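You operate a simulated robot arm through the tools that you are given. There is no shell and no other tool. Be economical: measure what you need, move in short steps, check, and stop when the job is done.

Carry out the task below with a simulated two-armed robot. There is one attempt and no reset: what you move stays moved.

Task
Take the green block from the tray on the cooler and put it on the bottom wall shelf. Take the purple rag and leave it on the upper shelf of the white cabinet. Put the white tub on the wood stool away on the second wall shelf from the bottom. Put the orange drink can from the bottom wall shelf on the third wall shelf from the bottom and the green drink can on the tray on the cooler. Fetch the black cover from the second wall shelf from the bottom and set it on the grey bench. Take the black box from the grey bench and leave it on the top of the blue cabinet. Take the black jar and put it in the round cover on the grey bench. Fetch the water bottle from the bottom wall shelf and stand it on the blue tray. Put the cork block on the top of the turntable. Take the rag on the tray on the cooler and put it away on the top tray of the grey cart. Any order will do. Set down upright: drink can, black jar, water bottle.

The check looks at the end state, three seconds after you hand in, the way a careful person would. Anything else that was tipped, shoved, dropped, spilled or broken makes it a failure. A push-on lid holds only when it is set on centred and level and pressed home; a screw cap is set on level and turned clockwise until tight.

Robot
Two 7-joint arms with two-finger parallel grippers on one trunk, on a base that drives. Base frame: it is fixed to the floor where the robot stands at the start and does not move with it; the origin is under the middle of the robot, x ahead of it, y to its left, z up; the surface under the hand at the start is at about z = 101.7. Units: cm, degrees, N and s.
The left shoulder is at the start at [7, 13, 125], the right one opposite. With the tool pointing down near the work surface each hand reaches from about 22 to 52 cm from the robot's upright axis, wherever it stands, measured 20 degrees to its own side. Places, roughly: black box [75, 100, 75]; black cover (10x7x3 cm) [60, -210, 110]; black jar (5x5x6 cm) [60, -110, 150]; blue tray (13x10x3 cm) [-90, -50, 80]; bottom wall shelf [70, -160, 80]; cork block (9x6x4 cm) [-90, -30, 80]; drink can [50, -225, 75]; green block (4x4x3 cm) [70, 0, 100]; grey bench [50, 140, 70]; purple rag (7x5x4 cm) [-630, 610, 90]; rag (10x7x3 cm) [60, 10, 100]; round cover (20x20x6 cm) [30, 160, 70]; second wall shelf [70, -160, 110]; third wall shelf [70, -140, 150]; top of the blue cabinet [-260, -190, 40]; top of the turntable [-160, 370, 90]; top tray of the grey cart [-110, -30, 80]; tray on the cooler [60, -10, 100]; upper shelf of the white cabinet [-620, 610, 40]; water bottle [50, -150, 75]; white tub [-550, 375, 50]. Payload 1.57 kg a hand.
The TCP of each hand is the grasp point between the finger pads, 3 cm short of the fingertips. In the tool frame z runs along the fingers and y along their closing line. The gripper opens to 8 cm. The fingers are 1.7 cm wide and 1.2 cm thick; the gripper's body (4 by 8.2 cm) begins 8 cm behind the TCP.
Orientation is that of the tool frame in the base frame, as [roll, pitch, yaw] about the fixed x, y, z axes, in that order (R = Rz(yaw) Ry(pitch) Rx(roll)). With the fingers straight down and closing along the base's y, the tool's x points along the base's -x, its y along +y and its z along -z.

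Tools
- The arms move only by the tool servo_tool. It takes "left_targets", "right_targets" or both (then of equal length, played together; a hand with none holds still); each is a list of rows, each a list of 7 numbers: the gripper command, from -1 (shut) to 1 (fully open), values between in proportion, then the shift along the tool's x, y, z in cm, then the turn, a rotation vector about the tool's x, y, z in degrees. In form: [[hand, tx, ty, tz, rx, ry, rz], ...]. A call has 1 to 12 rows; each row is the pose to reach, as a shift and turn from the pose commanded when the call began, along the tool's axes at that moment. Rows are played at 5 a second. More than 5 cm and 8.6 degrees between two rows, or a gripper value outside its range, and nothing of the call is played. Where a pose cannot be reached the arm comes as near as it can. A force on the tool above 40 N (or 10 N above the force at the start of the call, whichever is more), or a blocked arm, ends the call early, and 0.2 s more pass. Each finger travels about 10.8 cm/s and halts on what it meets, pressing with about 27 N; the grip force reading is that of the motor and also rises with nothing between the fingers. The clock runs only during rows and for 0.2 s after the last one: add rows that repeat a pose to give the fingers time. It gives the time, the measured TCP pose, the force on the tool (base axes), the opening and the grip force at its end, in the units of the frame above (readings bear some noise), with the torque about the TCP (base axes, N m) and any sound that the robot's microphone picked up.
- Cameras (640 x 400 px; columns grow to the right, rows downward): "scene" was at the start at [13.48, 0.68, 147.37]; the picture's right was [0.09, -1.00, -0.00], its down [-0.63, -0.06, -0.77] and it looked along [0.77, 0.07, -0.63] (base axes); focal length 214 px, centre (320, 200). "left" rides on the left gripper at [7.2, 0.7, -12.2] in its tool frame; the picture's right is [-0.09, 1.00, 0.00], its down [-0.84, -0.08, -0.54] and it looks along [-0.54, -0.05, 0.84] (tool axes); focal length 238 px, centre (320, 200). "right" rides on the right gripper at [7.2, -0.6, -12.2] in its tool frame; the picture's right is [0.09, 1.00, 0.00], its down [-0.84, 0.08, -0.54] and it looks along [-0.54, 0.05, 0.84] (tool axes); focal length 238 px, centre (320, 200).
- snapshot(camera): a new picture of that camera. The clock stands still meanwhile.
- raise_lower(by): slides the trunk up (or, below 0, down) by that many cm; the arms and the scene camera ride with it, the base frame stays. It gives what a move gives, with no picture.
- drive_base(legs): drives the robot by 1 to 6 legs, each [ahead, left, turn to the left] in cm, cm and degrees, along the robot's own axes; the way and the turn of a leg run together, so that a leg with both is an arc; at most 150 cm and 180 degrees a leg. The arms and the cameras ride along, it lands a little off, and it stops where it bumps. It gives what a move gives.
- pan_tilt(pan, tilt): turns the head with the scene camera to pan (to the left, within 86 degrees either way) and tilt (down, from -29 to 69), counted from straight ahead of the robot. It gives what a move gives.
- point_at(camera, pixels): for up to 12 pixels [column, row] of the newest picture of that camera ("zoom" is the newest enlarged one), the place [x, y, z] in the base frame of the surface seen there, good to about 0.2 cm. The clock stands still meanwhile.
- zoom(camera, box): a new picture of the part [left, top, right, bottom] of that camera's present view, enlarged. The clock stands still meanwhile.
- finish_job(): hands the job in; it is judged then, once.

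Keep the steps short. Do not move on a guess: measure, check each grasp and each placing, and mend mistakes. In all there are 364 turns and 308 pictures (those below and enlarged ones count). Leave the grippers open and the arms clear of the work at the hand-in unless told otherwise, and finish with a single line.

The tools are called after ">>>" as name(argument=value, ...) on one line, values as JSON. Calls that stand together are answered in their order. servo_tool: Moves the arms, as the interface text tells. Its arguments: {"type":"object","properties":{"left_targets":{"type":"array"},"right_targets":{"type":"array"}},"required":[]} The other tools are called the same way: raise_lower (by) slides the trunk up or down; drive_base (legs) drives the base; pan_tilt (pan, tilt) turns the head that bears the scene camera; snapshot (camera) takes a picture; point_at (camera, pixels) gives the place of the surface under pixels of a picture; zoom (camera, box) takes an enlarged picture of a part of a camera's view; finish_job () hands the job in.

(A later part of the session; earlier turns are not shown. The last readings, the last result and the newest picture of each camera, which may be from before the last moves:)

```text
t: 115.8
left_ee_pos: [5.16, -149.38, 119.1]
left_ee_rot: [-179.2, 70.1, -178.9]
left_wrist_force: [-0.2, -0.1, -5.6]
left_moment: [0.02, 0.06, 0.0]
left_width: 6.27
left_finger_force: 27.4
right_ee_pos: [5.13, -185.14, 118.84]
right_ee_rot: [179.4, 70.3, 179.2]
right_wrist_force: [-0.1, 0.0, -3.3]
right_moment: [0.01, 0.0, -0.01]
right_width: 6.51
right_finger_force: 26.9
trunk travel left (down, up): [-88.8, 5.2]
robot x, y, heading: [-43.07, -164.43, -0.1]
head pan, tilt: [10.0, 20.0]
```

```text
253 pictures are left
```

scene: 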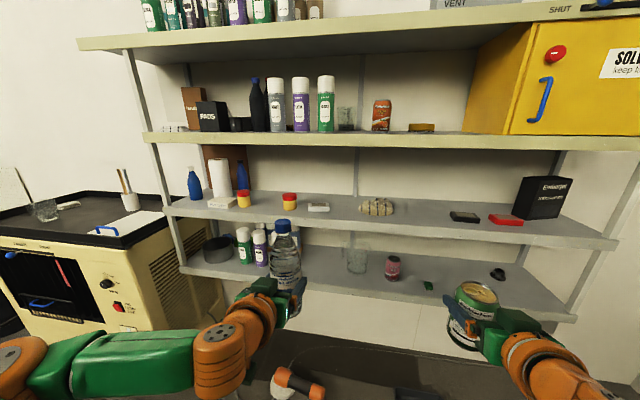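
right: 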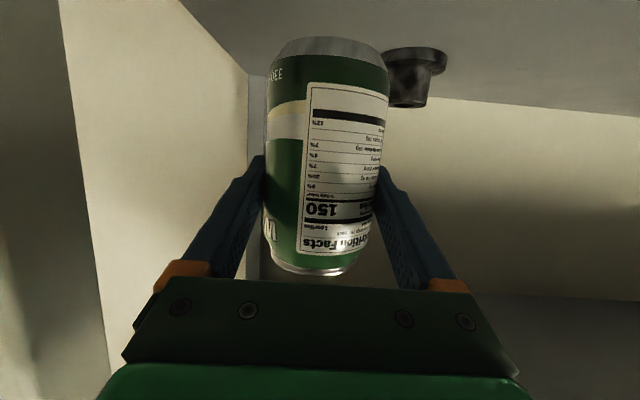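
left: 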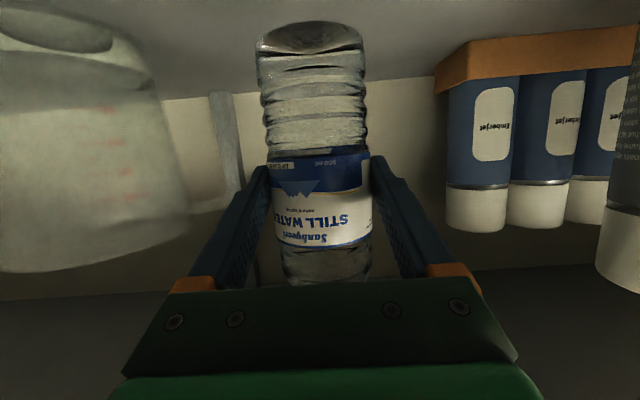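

Good overview. I'll raise the left hand 8 cm for clearance, then drive left along the cooler to y≈-4.

>>> servo_tool(left_targets=[[-1, -3.8, 0, -1.4, 0, 0, 0], [-1, -7.5, 0, -2.7, 0, 0, 0], [-1, -7.5, 0, -2.7, 0, 0, 0]])

>>> drive_base(legs=[[0, 80, 0], [0, 80, 0]])

>>> pan_tilt(pan=-5, tilt=35)

>>> snapshot(camera="scene")

```text
t: 116.6
left_ee_pos: [5.36, -149.41, 127.06]
left_ee_rot: [-179.1, 70.1, -179.0]
left_wrist_force: [-0.4, -0.1, -6.0]
left_moment: [-0.04, 0.08, -0.03]
left_width: 6.26
left_finger_force: 27.0
right_ee_pos: [5.2, -185.22, 118.91]
right_ee_rot: [179.4, 70.2, 179.2]
right_wrist_force: [-0.2, -1.0, -3.6]
right_moment: [0.0, 0.04, 0.02]
right_width: 6.51
right_finger_force: 27.0
trunk travel left (down, up): [-88.8, 5.2]
robot x, y, heading: [-43.33, -164.18, 0.0]
head pan, tilt: [10.0, 20.0]
```

```text
t: 124.8
left_ee_pos: [5.89, 10.84, 127.15]
left_ee_rot: [-179.4, 70.1, -179.4]
left_wrist_force: [0.2, 1.0, -5.4]
left_moment: [-0.01, 0.1, 0.02]
left_width: 6.27
left_finger_force: 27.0
right_ee_pos: [5.78, -25.19, 118.8]
right_ee_rot: [179.2, 70.3, 178.7]
right_wrist_force: [0.0, -0.1, -3.4]
right_moment: [-0.02, 0.0, 0.02]
right_width: 6.52
right_finger_force: 27.1
trunk travel left (down, up): [-88.8, 5.2]
robot x, y, heading: [-42.33, -4.17, -0.6]
head pan, tilt: [10.0, 20.0]
```

```text
t: 125.5
left_ee_pos: [5.92, 11.03, 127.07]
left_ee_rot: [-179.1, 70.2, -179.2]
left_wrist_force: [0.2, -0.2, -4.9]
left_moment: [0.0, 0.08, -0.01]
left_width: 6.27
left_finger_force: 27.4
right_ee_pos: [5.78, -24.86, 118.79]
right_ee_rot: [179.4, 70.3, 178.9]
right_wrist_force: [0.7, 0.8, -3.9]
right_moment: [-0.01, 0.03, 0.03]
right_width: 6.49
right_finger_force: 27.2
trunk travel left (down, up): [-88.8, 5.2]
robot x, y, heading: [-42.16, -3.78, -0.4]
head pan, tilt: [-5.0, 35.0]
```

```text
252 pictures are left
```

scene: 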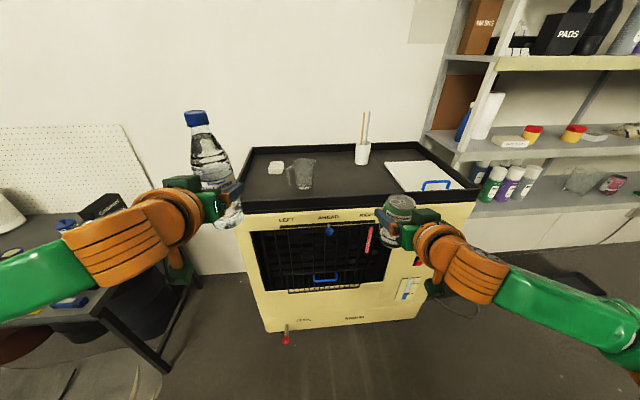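

All clear. I'll drive ahead 46 cm so the can is over the tray's free area at about (52,-25).

>>> drive_base(legs=[[46, 0, 0.4]])

>>> snapshot(camera="scene")

>>> snapshot(camera="right")

```text
t: 128.3
left_ee_pos: [51.9, 11.16, 127.1]
left_ee_rot: [-179.1, 70.1, -178.8]
left_wrist_force: [0.1, 0.7, -3.9]
left_moment: [0.0, 0.1, 0.02]
left_width: 6.28
left_finger_force: 27.2
right_ee_pos: [51.89, -24.82, 118.92]
right_ee_rot: [179.5, 70.4, 179.2]
right_wrist_force: [-1.1, 1.2, -2.8]
right_moment: [-0.04, 0.02, 0.0]
right_width: 6.48
right_finger_force: 27.2
trunk travel left (down, up): [-88.8, 5.2]
robot x, y, heading: [4.02, -4.33, -0.1]
head pan, tilt: [-5.0, 35.0]
```

```text
251 pictures are left
```

scene: 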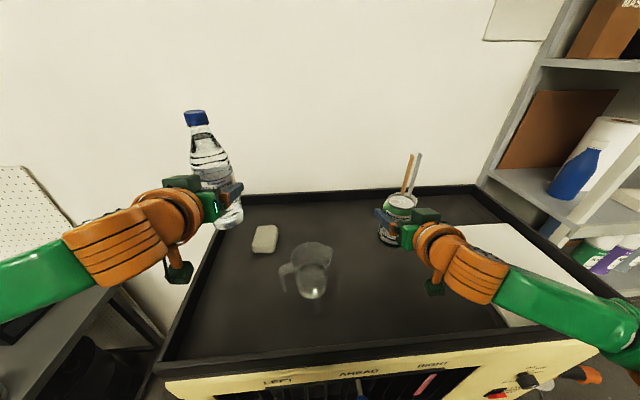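

```text
250 pictures are left
```

right: 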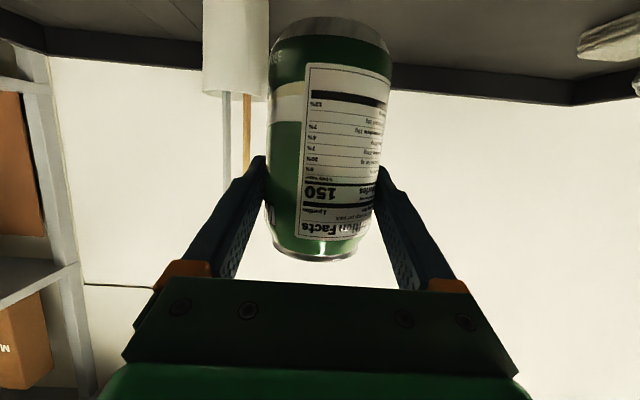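

>>> servo_tool(right_targets=[[-1, 4, 0, 1.4, 0, 0, 0], [-1, 7.5, 0, 2.6, 0, 0, 0], [-1, 8.8, 0, 3.1, 0, 0, 0], [-1, 9.3, 0, 3.3, 0, 0, 0], [-1, 9.6, 0, 3.4, 0, 0, 0]])

>>> zoom(camera="scene", box=[320, 150, 520, 310])

```text
t: 129.5
left_ee_pos: [52.19, 11.2, 127.12]
left_ee_rot: [-179.1, 70.1, -178.8]
left_wrist_force: [-0.5, 0.4, -4.2]
left_moment: [-0.01, 0.1, 0.02]
left_width: 6.25
left_finger_force: 26.8
right_ee_pos: [52.34, -24.68, 115.71]
right_ee_rot: [179.3, 70.2, 179.3]
right_wrist_force: [0.2, -0.1, -4.1]
right_moment: [0.01, -0.01, -0.02]
right_width: 6.53
right_finger_force: 26.4
right hand out of reach, approached as far as the arm can: row 1, 2, 3, 4, 5
trunk travel left (down, up): [-88.8, 5.2]
robot x, y, heading: [4.01, -3.97, 0.1]
head pan, tilt: [-5.0, 35.0]
```

```text
2.50 times, centred on (420, 230) of scene
```

zoom: 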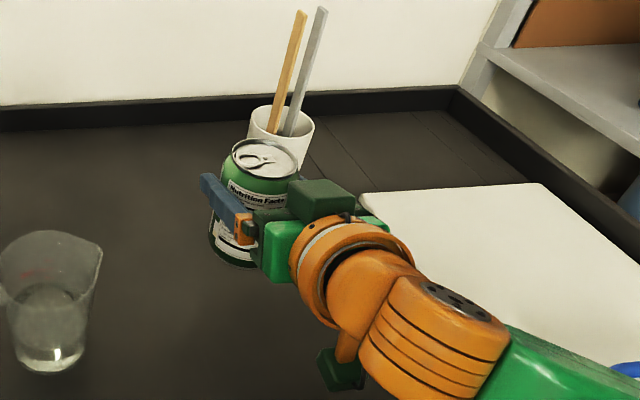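

The arm is at its limit, so I'll lower the trunk instead, by 6.7 cm. The bottle stays above everything.

>>> raise_lower(by=-6.7)

>>> zoom(camera="scene", box=[320, 150, 520, 310])

```text
t: 130.6
left_ee_pos: [51.87, 11.37, 120.5]
left_ee_rot: [-178.7, 70.3, -178.5]
left_wrist_force: [0.5, 0.4, -4.8]
left_moment: [0.01, 0.1, 0.0]
left_width: 6.27
left_finger_force: 27.5
right_ee_pos: [51.91, -24.58, 109.42]
right_ee_rot: [179.6, 70.7, 179.6]
right_wrist_force: [1.7, 1.0, 14.5]
right_moment: [-0.12, -0.48, -0.08]
right_width: 6.5
right_finger_force: 26.9
trunk travel left (down, up): [-82.1, 11.9]
robot x, y, heading: [4.2, -4.33, 0.1]
head pan, tilt: [-5.0, 35.0]
```

```text
2.50 times, centred on (420, 230) of scene
```

zoom: 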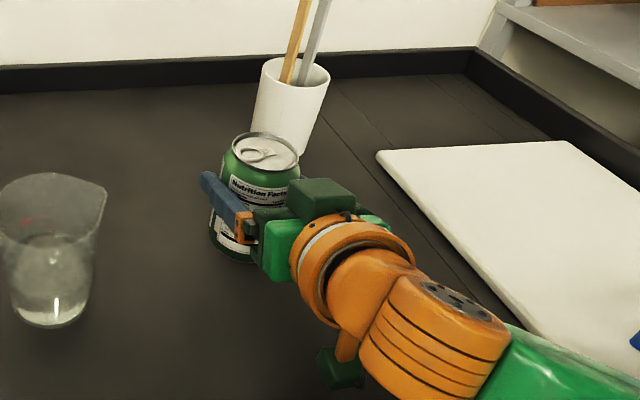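

Contact (18 N), with the torque saying the far rim touches first. I'll look closer at whether the can is upright.

>>> zoom(camera="scene", box=[370, 180, 450, 240])

>>> snapshot(camera="right")

```text
6.67 times, centred on (410, 210) of scene
```

zoom: 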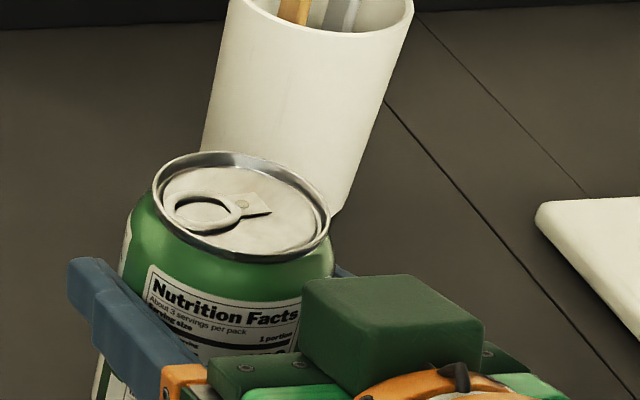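

```text
246 pictures are left
```

right: 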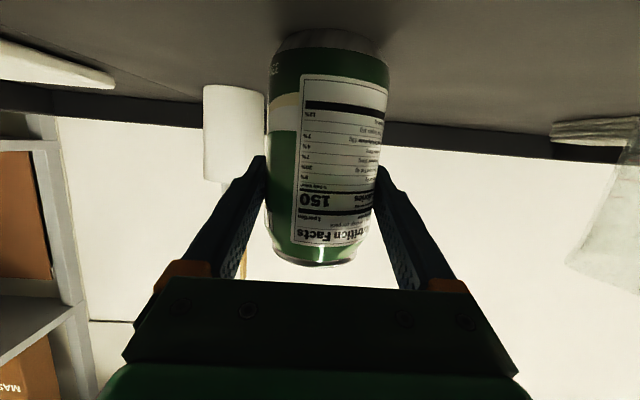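

>>> point_at(camera="zoom", pixels=[[222, 155], [232, 256], [158, 195], [325, 225], [240, 215]])

```text
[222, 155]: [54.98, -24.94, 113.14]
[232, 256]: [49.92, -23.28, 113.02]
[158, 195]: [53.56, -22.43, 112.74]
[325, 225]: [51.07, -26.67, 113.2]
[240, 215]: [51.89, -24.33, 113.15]
```

The top is level at z 113.1, so the can stands. I'll open and pull straight back.

>>> servo_tool(right_targets=[[-0.5, 0, 0, 0, 0, 0, 0], [0.5, 0, 0, 0, 0, 0, 0], [1, 0, 0, 0, 0, 0, 0], [1, 0, 0, 0, 0, 0, 0], [1, 0.2, 0, -2, 0, 0, 0], [1, -1.5, 0, -5, 0, 0, 0], [1, -5, 0, -8, 0, 0, 0]])

>>> snapshot(camera="scene")

```text
t: 132.2
left_ee_pos: [51.47, 11.16, 120.5]
left_ee_rot: [-178.9, 70.4, -178.7]
left_wrist_force: [-0.7, -0.2, -5.2]
left_moment: [0.01, 0.07, 0.03]
left_width: 6.3
left_finger_force: 27.2
right_ee_pos: [46.68, -24.83, 116.83]
right_ee_rot: [179.8, 70.3, 179.6]
right_wrist_force: [0.4, 0.8, 0.8]
right_moment: [0.0, 0.02, -0.03]
right_width: 7.99
right_finger_force: 0.0
right hand out of reach, approached as far as the arm can: row 7
trunk travel left (down, up): [-82.1, 11.9]
robot x, y, heading: [4.24, -4.06, 0.0]
head pan, tilt: [-5.0, 35.0]
```

```text
245 pictures are left
```

scene: 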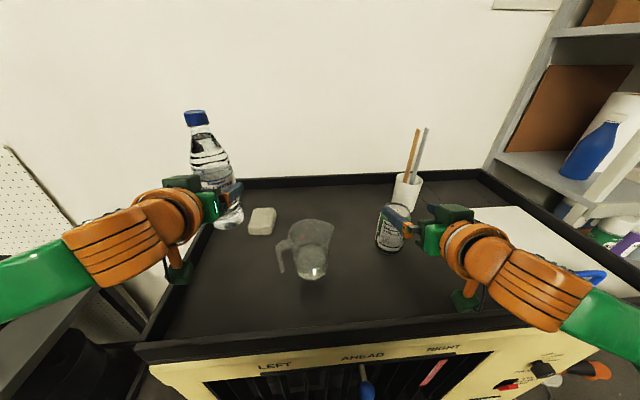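

The can stands. I'll lift the trunk clear and back off, then check.

>>> raise_lower(by=8)

>>> drive_base(legs=[[-22, 0, 0]])

>>> snapshot(camera="scene")

```text
t: 133.3
left_ee_pos: [51.97, 11.15, 128.39]
left_ee_rot: [-179.0, 70.2, -178.8]
left_wrist_force: [0.3, 1.3, -4.9]
left_moment: [0.01, 0.08, 0.01]
left_width: 6.3
left_finger_force: 27.6
right_ee_pos: [47.27, -24.91, 124.7]
right_ee_rot: [179.5, 70.2, 179.2]
right_wrist_force: [-0.3, 0.8, -0.2]
right_moment: [-0.03, 0.0, 0.01]
right_width: 7.97
right_finger_force: 0.1
trunk travel left (down, up): [-90.1, 3.9]
robot x, y, heading: [3.93, -4.05, 0.2]
head pan, tilt: [-5.0, 35.0]
```

```text
t: 135.0
left_ee_pos: [30.6, 11.16, 128.22]
left_ee_rot: [-179.1, 69.9, -178.7]
left_wrist_force: [0.3, 0.6, -5.5]
left_moment: [0.03, 0.1, -0.01]
left_width: 6.31
left_finger_force: 26.8
right_ee_pos: [25.82, -24.75, 124.42]
right_ee_rot: [179.3, 69.9, 179.5]
right_wrist_force: [0.1, -0.1, -1.1]
right_moment: [0.02, 0.0, -0.02]
right_width: 8.02
right_finger_force: 0.1
trunk travel left (down, up): [-90.1, 3.9]
robot x, y, heading: [-17.66, -3.84, -0.0]
head pan, tilt: [-5.0, 35.0]
```

```text
244 pictures are left
```

scene: 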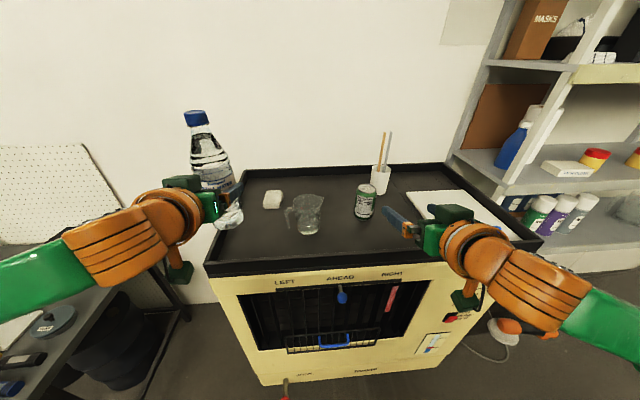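

The can stands on the tray. Next is the rag with the right hand. I'll drive left 29 cm and ahead 28 cm, keeping left of the tap.

>>> drive_base(legs=[[0, 30, 0], [27, 0, 0]])

>>> snapshot(camera="scene")

```text
t: 138.6
left_ee_pos: [56.39, 41.56, 128.64]
left_ee_rot: [-179.1, 70.2, -178.5]
left_wrist_force: [0.1, 0.5, -3.9]
left_moment: [0.02, 0.06, -0.02]
left_width: 6.31
left_finger_force: 27.2
right_ee_pos: [51.65, 5.47, 124.74]
right_ee_rot: [179.4, 70.3, 179.4]
right_wrist_force: [0.0, -0.5, 0.1]
right_moment: [0.01, -0.01, 0.01]
right_width: 7.98
right_finger_force: 0.0
trunk travel left (down, up): [-90.1, 3.9]
robot x, y, heading: [8.38, 26.15, 0.2]
head pan, tilt: [-5.0, 35.0]
```

```text
243 pictures are left
```

scene: 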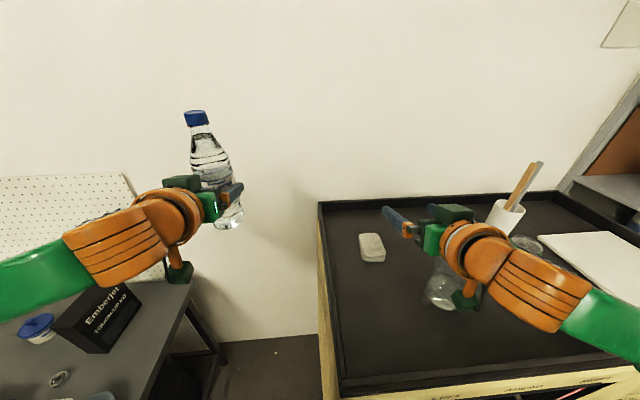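

The reach looks good. I'll turn the right hand down to 25° tilt over the rag.

>>> servo_tool(right_targets=[[1, -0.4, 0.2, 1, 0, 7.5, 0], [1, -0.7, 0.4, 2, 0, 15, 0], [1, -1.1, 0.6, 3, 0, 22.5, 0], [1, -1.4, 0.8, 4, 0, 30, 0], [1, -1.8, 0.9, 5, 0, 37.5, 0], [1, -2.1, 1, 5.9, 0, 45, 0], [1, -2.1, 1, 5.9, 0, 45, 0]])

>>> snapshot(camera="right")

```text
t: 140.2
left_ee_pos: [56.6, 41.38, 128.37]
left_ee_rot: [-179.1, 70.0, -178.6]
left_wrist_force: [0.0, 0.2, -4.6]
left_moment: [0.0, 0.09, 0.04]
left_width: 6.28
left_finger_force: 27.1
right_ee_pos: [58.06, 6.5, 124.66]
right_ee_rot: [179.8, 25.0, -179.9]
right_wrist_force: [-0.1, 0.1, -0.2]
right_moment: [0.03, 0.02, 0.0]
right_width: 8.0
right_finger_force: 0.1
trunk travel left (down, up): [-90.1, 3.9]
robot x, y, heading: [9.12, 26.12, 0.1]
head pan, tilt: [-5.0, 35.0]
```

```text
242 pictures are left
```

right: 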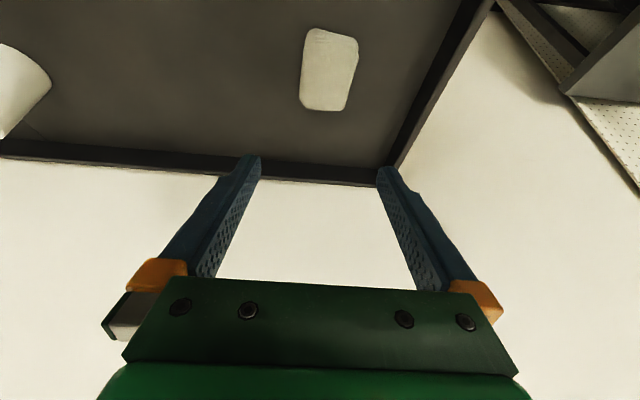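

>>> point_at(camera="right", pixels=[[304, 75], [352, 80], [325, 107], [332, 32], [327, 70], [345, 105], [305, 100], [356, 42]])

```text
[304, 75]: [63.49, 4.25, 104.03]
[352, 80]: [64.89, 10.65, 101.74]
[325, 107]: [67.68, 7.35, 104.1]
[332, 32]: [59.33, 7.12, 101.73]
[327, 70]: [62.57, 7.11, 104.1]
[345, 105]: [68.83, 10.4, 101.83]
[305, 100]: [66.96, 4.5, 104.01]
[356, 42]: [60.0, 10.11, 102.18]
```

The rag's centre is (63.6,7.0), 5.8 cm wide. I'll descend over it and close.

>>> servo_tool(right_targets=[[1, -0.5, 0.3, 4.5, 0, 0, 0], [1, 0.5, 0.5, 9, 0, 0, 0], [1, 1.9, 0.5, 13.5, 0, 0, 0], [1, 3.2, 0.5, 17, 0, 0, 0], [1, 4.07, 0.5, 19.6, 0, 0, 0], [1, 4.07, 0.5, 19.6, 0, 0, 0], [0.2, 4.07, 0.5, 19.6, 0, 0, 0], [-0.6, 4.07, 0.5, 19.6, 0, 0, 0], [-1, 4.07, 0.5, 19.6, 0, 0, 0], [-1, 4.07, 0.5, 19.6, 0, 0, 0]])

>>> snapshot(camera="right")

```text
t: 142.4
left_ee_pos: [56.61, 41.52, 128.36]
left_ee_rot: [-179.1, 70.1, -178.6]
left_wrist_force: [-0.8, 1.1, -4.9]
left_moment: [0.02, 0.11, -0.01]
left_width: 6.31
left_finger_force: 27.1
right_ee_pos: [62.79, 7.07, 105.05]
right_ee_rot: [179.8, 25.2, 180.0]
right_wrist_force: [0.0, -0.2, 0.5]
right_moment: [0.0, -0.02, 0.03]
right_width: 6.76
right_finger_force: 26.5
trunk travel left (down, up): [-90.1, 3.9]
robot x, y, heading: [8.79, 25.63, 0.1]
head pan, tilt: [-5.0, 35.0]
```

```text
241 pictures are left
```

right: 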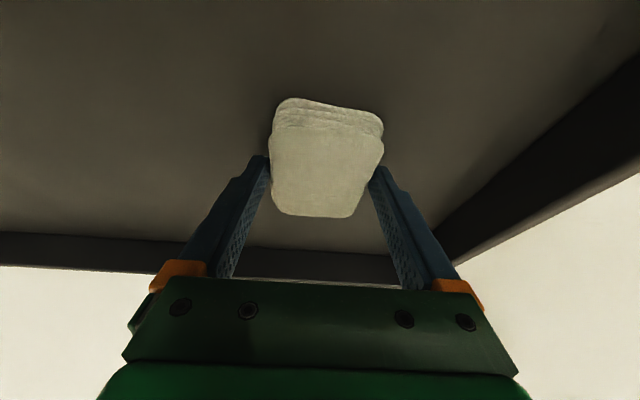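

The rag is gripped. I'll lift it 18 cm and check.

>>> servo_tool(right_targets=[[-1, -1.9, 0, -4.1, 0, 0, 0], [-1, -3.8, 0, -8.2, 0, 0, 0], [-1, -5.7, 0, -12.3, 0, 0, 0], [-1, -7.6, 0, -16.3, 0, 0, 0]])

>>> snapshot(camera="right")

>>> snapshot(camera="scene")

```text
t: 143.4
left_ee_pos: [56.63, 41.75, 128.46]
left_ee_rot: [-178.9, 70.1, -178.5]
left_wrist_force: [-0.7, 0.1, -4.9]
left_moment: [-0.01, 0.07, 0.0]
left_width: 6.28
left_finger_force: 26.5
right_ee_pos: [62.71, 7.07, 123.28]
right_ee_rot: [179.9, 25.2, 180.0]
right_wrist_force: [0.0, -0.1, -0.1]
right_moment: [-0.02, -0.01, 0.0]
right_width: 6.74
right_finger_force: 27.1
trunk travel left (down, up): [-90.1, 3.9]
robot x, y, heading: [8.51, 26.33, 0.3]
head pan, tilt: [-5.0, 35.0]
```

```text
240 pictures are left
```

right: 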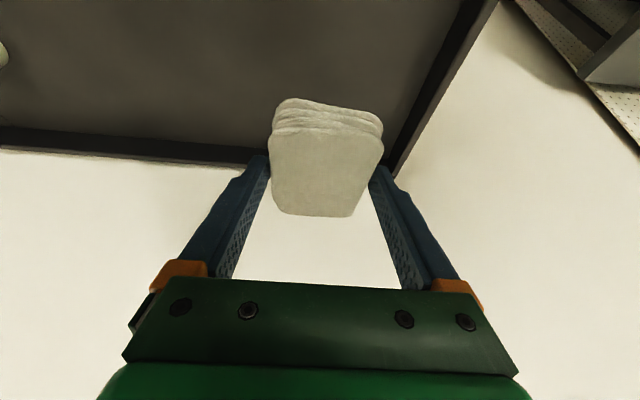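

```text
239 pictures are left
```

scene: 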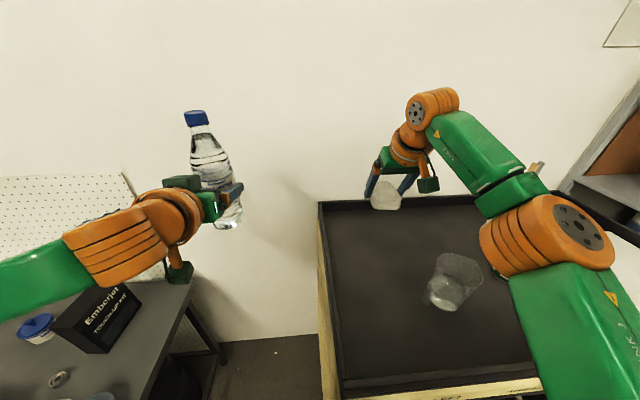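

Both are held. I'll pull the right hand in and back off, then look behind toward the cart by turning in steps.

>>> servo_tool(right_targets=[[-1, 4, 0, -1.9, 0, 0, 0], [-1, 8, 0, -3.8, 0, 0, 0], [-1, 12, 0, -5.7, 0, 0, 0], [-1, 16, 0, -7.5, 0, 0, 0]])

>>> drive_base(legs=[[-36, 0, 0], [0, 0, 85]])

>>> pan_tilt(pan=60, tilt=25)

>>> snapshot(camera="scene")

```text
t: 144.4
left_ee_pos: [56.44, 41.38, 128.42]
left_ee_rot: [-179.1, 70.3, -178.7]
left_wrist_force: [-0.7, -0.4, -5.2]
left_moment: [0.01, 0.05, 0.0]
left_width: 6.29
left_finger_force: 26.6
right_ee_pos: [45.05, 6.7, 122.92]
right_ee_rot: [179.7, 25.2, 179.9]
right_wrist_force: [-0.7, -0.5, -0.3]
right_moment: [0.0, -0.02, 0.01]
right_width: 6.69
right_finger_force: 26.7
trunk travel left (down, up): [-90.1, 3.9]
robot x, y, heading: [8.7, 26.04, 0.4]
head pan, tilt: [-5.0, 35.0]
```

```text
t: 150.3
left_ee_pos: [-38.32, 75.29, 128.41]
left_ee_rot: [-179.0, 70.1, -94.1]
left_wrist_force: [0.0, -0.1, -5.5]
left_moment: [-0.1, -0.03, 0.03]
left_width: 6.29
left_finger_force: 27.3
right_ee_pos: [-4.72, 60.68, 123.0]
right_ee_rot: [179.8, 25.2, -95.4]
right_wrist_force: [-0.3, -0.3, 0.6]
right_moment: [-0.02, 0.04, 0.0]
right_width: 6.56
right_finger_force: 27.0
trunk travel left (down, up): [-90.1, 3.9]
robot x, y, heading: [-27.43, 25.9, 84.8]
head pan, tilt: [-5.0, 35.0]
```

```text
t: 151.7
left_ee_pos: [-38.13, 75.33, 128.45]
left_ee_rot: [-179.1, 70.0, -94.1]
left_wrist_force: [0.9, 0.1, -5.2]
left_moment: [-0.04, 0.02, -0.01]
left_width: 6.3
left_finger_force: 27.6
right_ee_pos: [-4.8, 60.66, 122.9]
right_ee_rot: [179.9, 25.1, -95.3]
right_wrist_force: [0.2, 1.3, 0.2]
right_moment: [-0.02, -0.03, -0.01]
right_width: 6.55
right_finger_force: 27.5
trunk travel left (down, up): [-90.1, 3.9]
robot x, y, heading: [-27.51, 26.03, 84.9]
head pan, tilt: [60.0, 25.0]
```

```text
238 pictures are left
```

scene: 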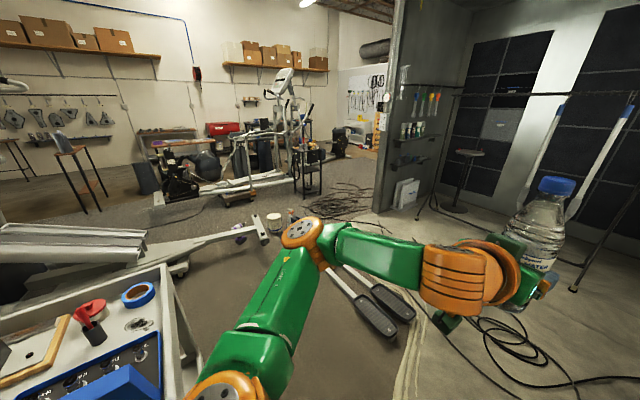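

The cart with its white top tray is at the lower left. I'll turn further to face it.

>>> drive_base(legs=[[0, 0, 70]])

>>> pan_tilt(pan=25, tilt=35)

>>> snapshot(camera="scene")

```text
t: 155.1
left_ee_pos: [-77.55, 32.49, 128.38]
left_ee_rot: [-179.2, 70.1, -23.7]
left_wrist_force: [0.7, -0.1, -6.0]
left_moment: [-0.01, -0.09, -0.01]
left_width: 6.32
left_finger_force: 26.9
right_ee_pos: [-52.25, 59.0, 123.04]
right_ee_rot: [179.7, 25.2, -25.0]
right_wrist_force: [-1.1, 0.2, -0.7]
right_moment: [0.03, 0.0, 0.0]
right_width: 6.51
right_finger_force: 27.2
trunk travel left (down, up): [-90.1, 3.9]
robot x, y, heading: [-27.41, 25.97, 155.3]
head pan, tilt: [60.0, 25.0]
```

```text
t: 156.1
left_ee_pos: [-77.41, 32.4, 128.27]
left_ee_rot: [-179.2, 70.2, -23.6]
left_wrist_force: [-1.0, -0.4, -4.9]
left_moment: [-0.07, -0.1, -0.01]
left_width: 6.3
left_finger_force: 26.8
right_ee_pos: [-52.41, 59.01, 123.03]
right_ee_rot: [179.9, 25.2, -25.0]
right_wrist_force: [-0.8, -0.1, -0.3]
right_moment: [-0.01, 0.02, -0.02]
right_width: 6.52
right_finger_force: 27.2
trunk travel left (down, up): [-90.1, 3.9]
robot x, y, heading: [-27.77, 26.15, 155.5]
head pan, tilt: [25.0, 35.0]
```

```text
237 pictures are left
```

scene: 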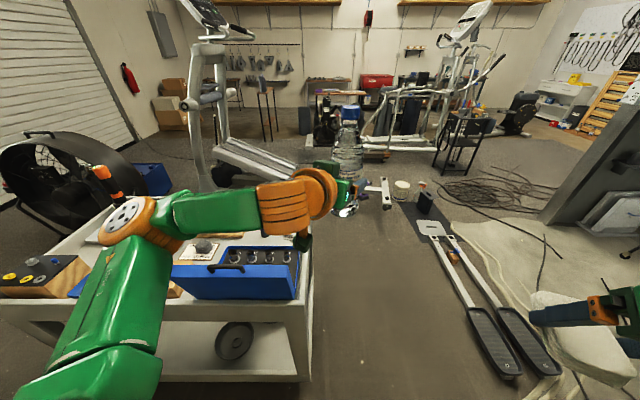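

I'll face the cart squarely (heading 180), move along to stand in front of it, and look again.

>>> drive_base(legs=[[0, 0, 24.5], [-5, 40, 0]])

>>> pan_tilt(pan=0, tilt=40)

>>> snapshot(camera="scene")

```text
t: 159.9
left_ee_pos: [-70.67, -28.62, 128.35]
left_ee_rot: [-179.5, 70.1, 0.8]
left_wrist_force: [0.5, 0.9, -5.5]
left_moment: [-0.02, -0.08, -0.01]
left_width: 6.29
left_finger_force: 27.6
right_ee_pos: [-58.89, 5.85, 122.88]
right_ee_rot: [179.5, 25.2, -0.4]
right_wrist_force: [0.1, 0.2, -0.6]
right_moment: [0.0, -0.01, 0.0]
right_width: 6.47
right_finger_force: 26.8
trunk travel left (down, up): [-90.1, 3.9]
robot x, y, heading: [-22.53, -13.48, 179.8]
head pan, tilt: [25.0, 35.0]
```

```text
t: 160.8
left_ee_pos: [-70.74, -29.02, 128.48]
left_ee_rot: [-179.0, 70.3, 1.0]
left_wrist_force: [-0.1, 0.4, -5.1]
left_moment: [0.05, -0.09, 0.0]
left_width: 6.27
left_finger_force: 27.3
right_ee_pos: [-58.93, 5.59, 123.0]
right_ee_rot: [179.8, 25.2, -0.3]
right_wrist_force: [-0.1, -0.4, -0.4]
right_moment: [0.0, -0.03, 0.0]
right_width: 6.51
right_finger_force: 27.0
trunk travel left (down, up): [-90.1, 3.9]
robot x, y, heading: [-22.75, -13.51, 179.7]
head pan, tilt: [0.0, 40.0]
```

```text
236 pictures are left
```

scene: 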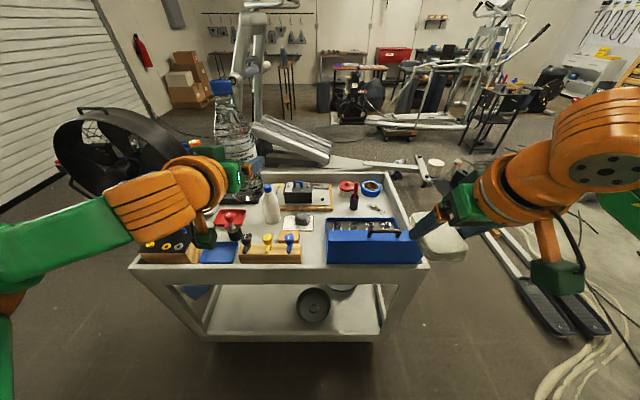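

>>> zoom(camera="scene", box=[120, 160, 440, 280])

>>> point_at(camera="scene", pixels=[[218, 250], [230, 215], [270, 250], [297, 223], [370, 262], [350, 200], [385, 205], [165, 235], [310, 200], [300, 270], [145, 265], [420, 262]])

```text
2.00 times, centred on (280, 220) of scene
```

zoom: 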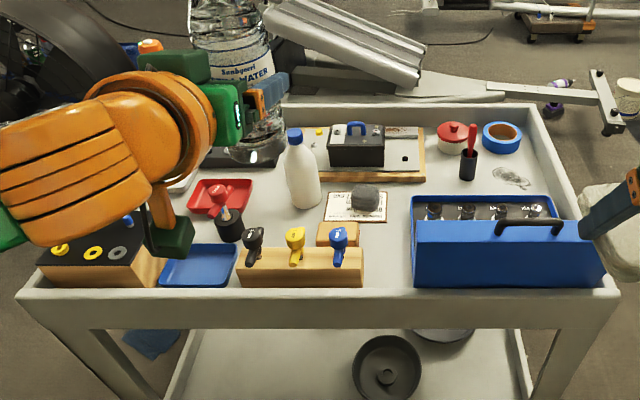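

```text
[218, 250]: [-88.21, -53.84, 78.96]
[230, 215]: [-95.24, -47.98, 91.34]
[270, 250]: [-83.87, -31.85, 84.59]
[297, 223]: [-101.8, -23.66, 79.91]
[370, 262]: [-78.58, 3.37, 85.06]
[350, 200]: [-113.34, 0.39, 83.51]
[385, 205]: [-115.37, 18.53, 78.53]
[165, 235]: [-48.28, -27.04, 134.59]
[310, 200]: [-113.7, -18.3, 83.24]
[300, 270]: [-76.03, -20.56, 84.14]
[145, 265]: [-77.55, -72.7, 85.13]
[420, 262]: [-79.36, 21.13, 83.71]
```

>>> point_at(camera="zoom", pixels=[[362, 284], [365, 252], [414, 284], [412, 225], [388, 255], [388, 230], [338, 228], [320, 240], [357, 240], [386, 218], [197, 262], [440, 175]])

```text
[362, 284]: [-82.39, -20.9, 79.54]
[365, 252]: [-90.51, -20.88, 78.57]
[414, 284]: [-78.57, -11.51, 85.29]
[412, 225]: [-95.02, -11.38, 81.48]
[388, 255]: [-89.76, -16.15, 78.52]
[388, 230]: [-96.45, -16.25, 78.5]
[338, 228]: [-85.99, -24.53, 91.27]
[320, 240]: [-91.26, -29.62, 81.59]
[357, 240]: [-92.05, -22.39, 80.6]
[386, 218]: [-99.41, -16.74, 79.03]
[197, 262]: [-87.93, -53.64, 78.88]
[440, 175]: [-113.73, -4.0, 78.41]
```

The gap there is only 9 cm. I'll look from above with the right hand camera for a better spot behind the toolbox.

>>> snapshot(camera="right")

>>> snapshot(camera="left")

```text
234 pictures are left
```

right: 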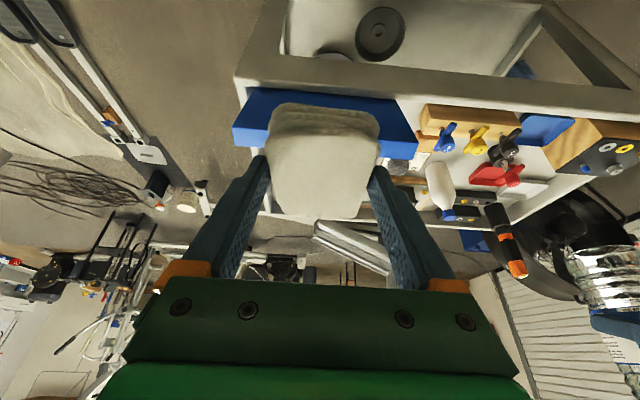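

```text
233 pictures are left
```

left: 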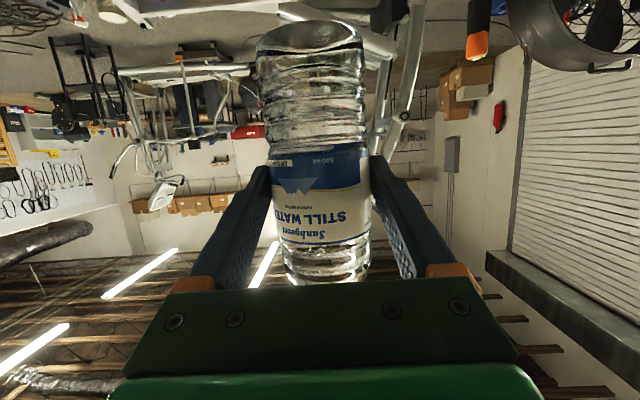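

I'll shift 25 cm to my left so the blue tray comes into clear view ahead of the left hand's line.

>>> drive_base(legs=[[0, 25, 0.3]])

>>> pan_tilt(pan=0, tilt=45)

>>> snapshot(camera="scene")

>>> zoom(camera="scene", box=[180, 130, 480, 270])

```text
t: 162.6
left_ee_pos: [-70.49, -53.5, 128.48]
left_ee_rot: [-179.7, 70.1, 0.9]
left_wrist_force: [0.2, 0.0, -5.1]
left_moment: [0.0, -0.07, 0.01]
left_width: 6.31
left_finger_force: 26.9
right_ee_pos: [-59.05, -18.7, 122.93]
right_ee_rot: [179.4, 25.2, -0.1]
right_wrist_force: [-0.9, 0.6, -0.8]
right_moment: [-0.04, -0.02, 0.0]
right_width: 6.48
right_finger_force: 27.0
trunk travel left (down, up): [-90.1, 3.9]
robot x, y, heading: [-22.46, -38.66, -179.7]
head pan, tilt: [0.0, 40.0]
```

```text
t: 163.3
left_ee_pos: [-70.56, -53.75, 128.48]
left_ee_rot: [-179.3, 70.1, 1.1]
left_wrist_force: [-0.1, 0.7, -4.7]
left_moment: [0.0, -0.11, 0.02]
left_width: 6.31
left_finger_force: 26.8
right_ee_pos: [-59.16, -19.09, 122.94]
right_ee_rot: [179.6, 25.2, 0.0]
right_wrist_force: [-0.3, -0.4, 0.0]
right_moment: [-0.02, -0.01, -0.02]
right_width: 6.5
right_finger_force: 26.6
trunk travel left (down, up): [-90.1, 3.9]
robot x, y, heading: [-22.56, -38.37, -179.8]
head pan, tilt: [0.0, 45.0]
```

```text
232 pictures are left
```

scene: 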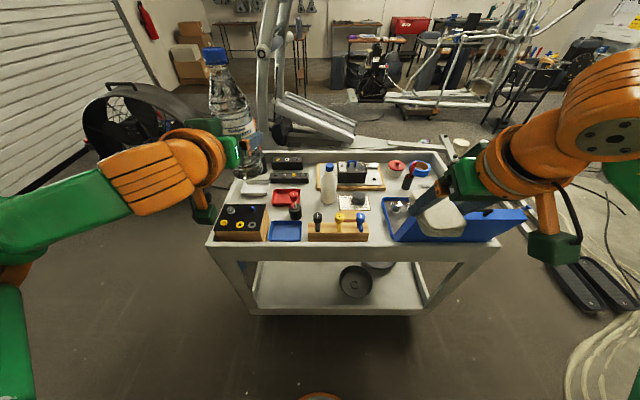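

```text
2.13 times, centred on (330, 200) of scene
```

zoom: 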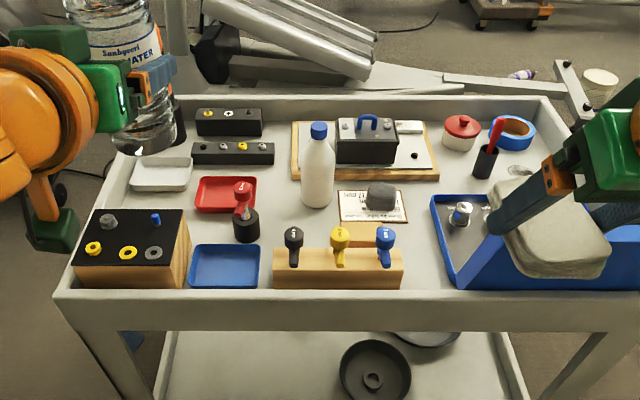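

>>> point_at(camera="zoom", pixels=[[195, 248], [257, 248], [192, 286], [258, 286], [225, 268], [188, 250], [275, 270], [247, 238], [365, 230], [345, 230], [397, 232], [300, 295]])

>>> point_at(camera="scene", pixels=[[336, 235], [347, 222], [300, 245], [210, 232], [345, 205]])

```text
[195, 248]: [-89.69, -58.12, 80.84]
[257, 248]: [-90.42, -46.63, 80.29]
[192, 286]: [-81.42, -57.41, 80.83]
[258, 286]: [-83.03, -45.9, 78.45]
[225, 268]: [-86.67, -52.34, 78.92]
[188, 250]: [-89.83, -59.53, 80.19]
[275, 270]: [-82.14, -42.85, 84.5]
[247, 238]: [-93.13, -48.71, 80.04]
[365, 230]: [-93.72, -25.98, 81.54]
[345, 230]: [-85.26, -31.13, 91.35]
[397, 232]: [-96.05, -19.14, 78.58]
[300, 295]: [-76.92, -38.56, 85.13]
```

```text
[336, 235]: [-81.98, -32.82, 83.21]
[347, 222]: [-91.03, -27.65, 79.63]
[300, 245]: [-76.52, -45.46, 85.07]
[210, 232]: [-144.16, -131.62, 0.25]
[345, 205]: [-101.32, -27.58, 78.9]
```

The blue tray centre is (-86,-52.4) with floor z 78.9. I'll pull the right hand with the rag back so it stays clear, drive 15 cm ahead, then lower the trunk.

>>> servo_tool(right_targets=[[-1, 2.8, 0, -3.5, 0, 0, 0], [-1, 5.6, 0, -7, 0, 0, 0], [-1, 8.4, 0, -10.5, 0, 0, 0]])

>>> drive_base(legs=[[15, -1.3, 0]])

>>> raise_lower(by=-27)

>>> snapshot(camera="scene")

```text
t: 164.1
left_ee_pos: [-70.42, -53.97, 128.35]
left_ee_rot: [-179.1, 70.3, 1.4]
left_wrist_force: [0.1, 0.0, -4.9]
left_moment: [-0.01, -0.11, 0.02]
left_width: 6.25
left_finger_force: 26.9
right_ee_pos: [-46.64, -19.2, 129.01]
right_ee_rot: [179.8, 25.3, 0.1]
right_wrist_force: [0.2, -0.4, 0.2]
right_moment: [0.01, 0.0, 0.0]
right_width: 6.48
right_finger_force: 26.7
trunk travel left (down, up): [-90.1, 3.9]
robot x, y, heading: [-22.76, -38.44, -179.6]
head pan, tilt: [0.0, 45.0]
```

```text
t: 165.4
left_ee_pos: [-85.02, -52.65, 128.52]
left_ee_rot: [-179.2, 70.3, 1.4]
left_wrist_force: [0.4, -0.5, -3.8]
left_moment: [0.0, -0.1, 0.0]
left_width: 6.29
left_finger_force: 27.1
right_ee_pos: [-61.45, -17.87, 128.91]
right_ee_rot: [179.8, 25.4, 0.0]
right_wrist_force: [1.1, 0.0, 0.0]
right_moment: [-0.02, 0.01, -0.04]
right_width: 6.46
right_finger_force: 27.7
trunk travel left (down, up): [-90.1, 3.9]
robot x, y, heading: [-37.26, -37.37, -180.0]
head pan, tilt: [0.0, 45.0]
```

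```text
t: 168.2
left_ee_pos: [-85.35, -52.61, 101.36]
left_ee_rot: [-179.0, 70.0, 1.2]
left_wrist_force: [0.5, 0.4, -5.4]
left_moment: [0.0, -0.04, 0.0]
left_width: 6.26
left_finger_force: 27.5
right_ee_pos: [-61.81, -17.78, 101.84]
right_ee_rot: [179.7, 25.1, 0.1]
right_wrist_force: [-0.1, 0.6, 0.0]
right_moment: [0.03, 0.01, -0.01]
right_width: 6.48
right_finger_force: 27.4
trunk travel left (down, up): [-63.1, 30.9]
robot x, y, heading: [-37.13, -37.48, -179.7]
head pan, tilt: [0.0, 45.0]
```

```text
230 pictures are left
```

scene: 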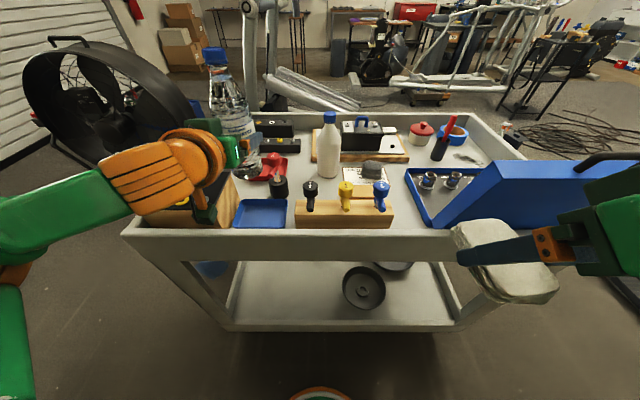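

Bottle is above the blue tray. I'll lower 9 cm more, then look closely.

>>> raise_lower(by=-10)

>>> zoom(camera="scene", box=[120, 60, 360, 240])

>>> snapshot(camera="left")

```text
t: 169.5
left_ee_pos: [-85.44, -52.7, 91.28]
left_ee_rot: [-179.1, 70.0, 1.3]
left_wrist_force: [0.0, -0.5, -5.3]
left_moment: [0.01, -0.13, 0.03]
left_width: 6.27
left_finger_force: 27.1
right_ee_pos: [-61.73, -17.93, 91.89]
right_ee_rot: [179.8, 25.2, 0.0]
right_wrist_force: [0.2, 0.7, -0.1]
right_moment: [-0.01, 0.02, 0.0]
right_width: 6.49
right_finger_force: 27.0
trunk travel left (down, up): [-53.1, 40.9]
robot x, y, heading: [-37.74, -37.41, -179.8]
head pan, tilt: [0.0, 45.0]
```

```text
2.22 times, centred on (240, 150) of scene
```

zoom: 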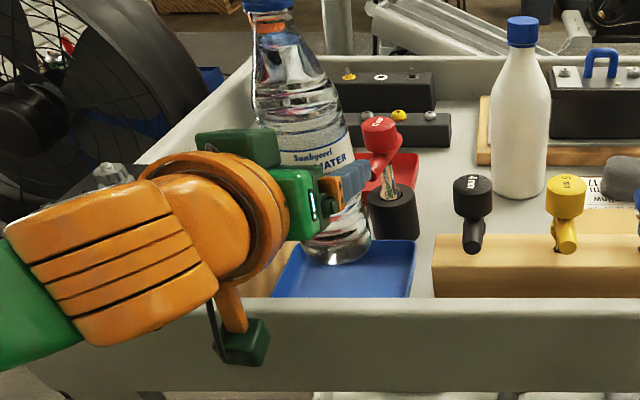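

```text
228 pictures are left
```

left: 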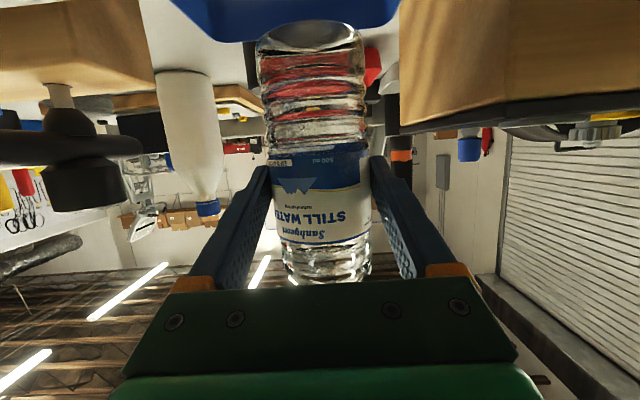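

Camera is outside the rim. Now I'll lower by hand in small steps to contact.

>>> servo_tool(left_targets=[[-1, 1.5, 0, 0.5, 0, 0, 0], [-1, 2.8, 0, 1.0, 0, 0, 0], [-1, 3.3, 0, 1.2, 0, 0, 0], [-1, 3.3, 0, 1.2, 0, 0, 0]])

>>> zoom(camera="scene", box=[180, 100, 300, 240])

```text
t: 170.5
left_ee_pos: [-85.41, -52.56, 87.86]
left_ee_rot: [-179.0, 70.1, 1.3]
left_wrist_force: [0.1, 0.0, -5.6]
left_moment: [0.0, -0.09, 0.0]
left_width: 6.28
left_finger_force: 27.0
right_ee_pos: [-61.96, -17.94, 91.91]
right_ee_rot: [179.8, 25.1, 0.0]
right_wrist_force: [-0.1, 0.7, -0.5]
right_moment: [-0.04, -0.02, -0.02]
right_width: 6.48
right_finger_force: 27.7
trunk travel left (down, up): [-53.1, 40.9]
robot x, y, heading: [-37.91, -37.14, -179.9]
head pan, tilt: [0.0, 45.0]
```

```text
2.86 times, centred on (240, 170) of scene
```

zoom: 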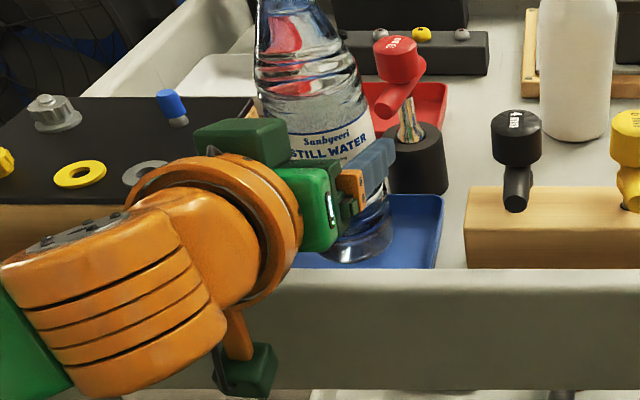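

>>> servo_tool(left_targets=[[-1, 0.4, 0, 0.14, 0, 0, 0], [-1, 0.75, 0, 0.27, 0, 0, 0], [-1, 0.75, 0, 0.27, 0, 0, 0]])

```text
t: 171.3
left_ee_pos: [-85.34, -52.63, 87.21]
left_ee_rot: [-179.1, 70.4, 1.3]
left_wrist_force: [-4.6, -2.1, 5.3]
left_moment: [-0.24, 0.6, -0.01]
left_width: 6.29
left_finger_force: 26.9
right_ee_pos: [-61.74, -17.83, 91.96]
right_ee_rot: [179.7, 25.2, 0.0]
right_wrist_force: [0.3, -0.3, -0.3]
right_moment: [-0.03, 0.04, 0.01]
right_width: 6.5
right_finger_force: 27.4
trunk travel left (down, up): [-53.1, 40.9]
robot x, y, heading: [-37.26, -37.41, -179.8]
head pan, tilt: [0.0, 45.0]
```

Contact (about 10 N). I'll press 0.25 cm more, open and draw straight back.

>>> servo_tool(left_targets=[[-1, 0.25, 0, 0.1, 0, 0, 0], [-1, 0.25, 0, 0.1, 0, 0, 0], [-0.2, 0.25, 0, 0.1, 0, 0, 0], [0.5, 0.25, 0, 0.1, 0, 0, 0], [0.9, 0.25, 0, 0.1, 0, 0, 0], [0.9, 0.25, 0, 0.1, 0, 0, 0], [0.9, 0.9, 0, -2.2, 0, 0, 0], [0.9, 1.7, 0, -5.5, 0, 0, 0], [0.9, 2.6, 0, -9, 0, 0, 0]])

>>> snapshot(camera="left")

>>> snapshot(camera="scene")

```text
t: 173.3
left_ee_pos: [-79.31, -51.49, 89.74]
left_ee_rot: [-179.3, 70.1, 1.1]
left_wrist_force: [-0.6, 0.1, -0.2]
left_moment: [-0.03, -0.02, -0.01]
left_width: 7.58
left_finger_force: 0.1
left hand out of reach, approached as far as the arm can: row 8, 9
right_ee_pos: [-61.66, -17.71, 91.92]
right_ee_rot: [179.7, 25.2, 0.1]
right_wrist_force: [0.8, -0.2, 0.9]
right_moment: [-0.02, 0.01, 0.0]
right_width: 6.48
right_finger_force: 27.5
trunk travel left (down, up): [-53.1, 40.9]
robot x, y, heading: [-37.38, -37.21, -179.8]
head pan, tilt: [0.0, 45.0]
```

```text
226 pictures are left
```

left: 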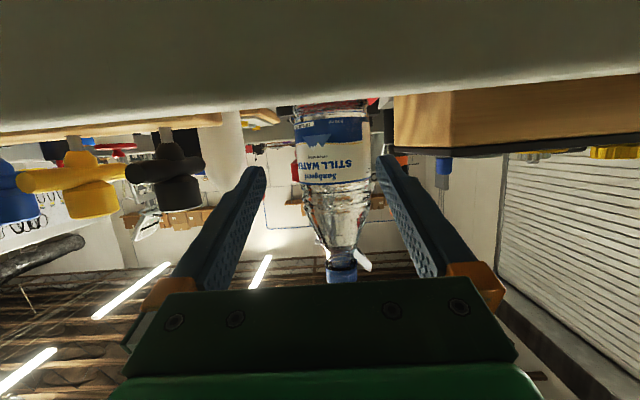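

```text
225 pictures are left
```

scene: 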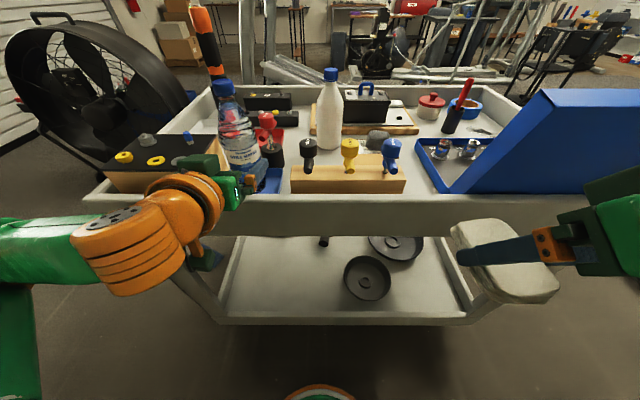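

The bottle stands. I'll back away 20 cm, raise the trunk and check.

>>> drive_base(legs=[[-20, 0, 0]])

>>> raise_lower(by=37)

>>> snapshot(camera="scene")

>>> zoom(camera="scene", box=[180, 130, 480, 270])

```text
t: 174.9
left_ee_pos: [-59.38, -51.46, 89.61]
left_ee_rot: [-179.2, 70.0, 1.4]
left_wrist_force: [0.5, 0.2, 0.3]
left_moment: [0.03, -0.04, -0.01]
left_width: 7.57
left_finger_force: 0.1
right_ee_pos: [-41.84, -17.8, 91.84]
right_ee_rot: [179.7, 25.2, 0.2]
right_wrist_force: [0.0, 0.4, -1.0]
right_moment: [-0.01, 0.04, 0.02]
right_width: 6.48
right_finger_force: 27.2
trunk travel left (down, up): [-53.1, 40.9]
robot x, y, heading: [-17.25, -37.18, -180.0]
head pan, tilt: [0.0, 45.0]
```

```text
t: 178.5
left_ee_pos: [-59.53, -51.54, 126.62]
left_ee_rot: [-179.2, 70.1, 1.4]
left_wrist_force: [-0.1, -0.9, 0.3]
left_moment: [-0.04, -0.01, -0.01]
left_width: 7.61
left_finger_force: 0.0
right_ee_pos: [-41.81, -17.83, 129.07]
right_ee_rot: [179.8, 25.3, 0.1]
right_wrist_force: [0.1, -1.1, 0.2]
right_moment: [-0.01, -0.03, -0.01]
right_width: 6.49
right_finger_force: 26.8
trunk travel left (down, up): [-90.1, 3.9]
robot x, y, heading: [-17.61, -37.54, -179.8]
head pan, tilt: [0.0, 45.0]
```

```text
224 pictures are left
```

scene: 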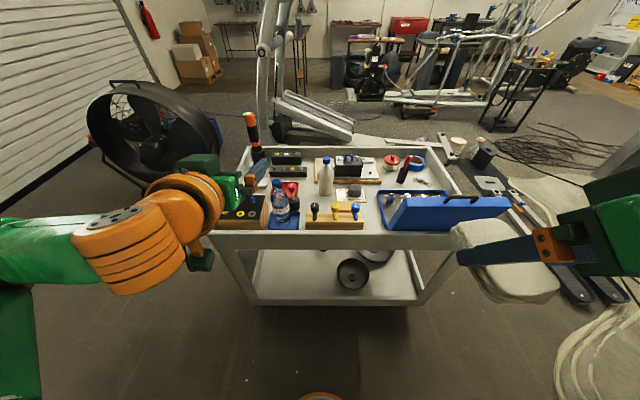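

```text
2.13 times, centred on (330, 200) of scene
```

zoom: 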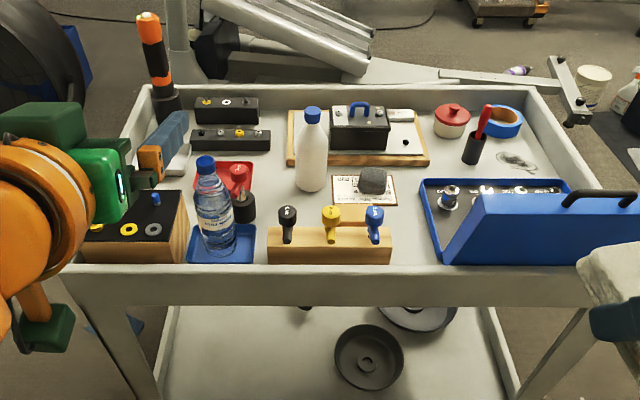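

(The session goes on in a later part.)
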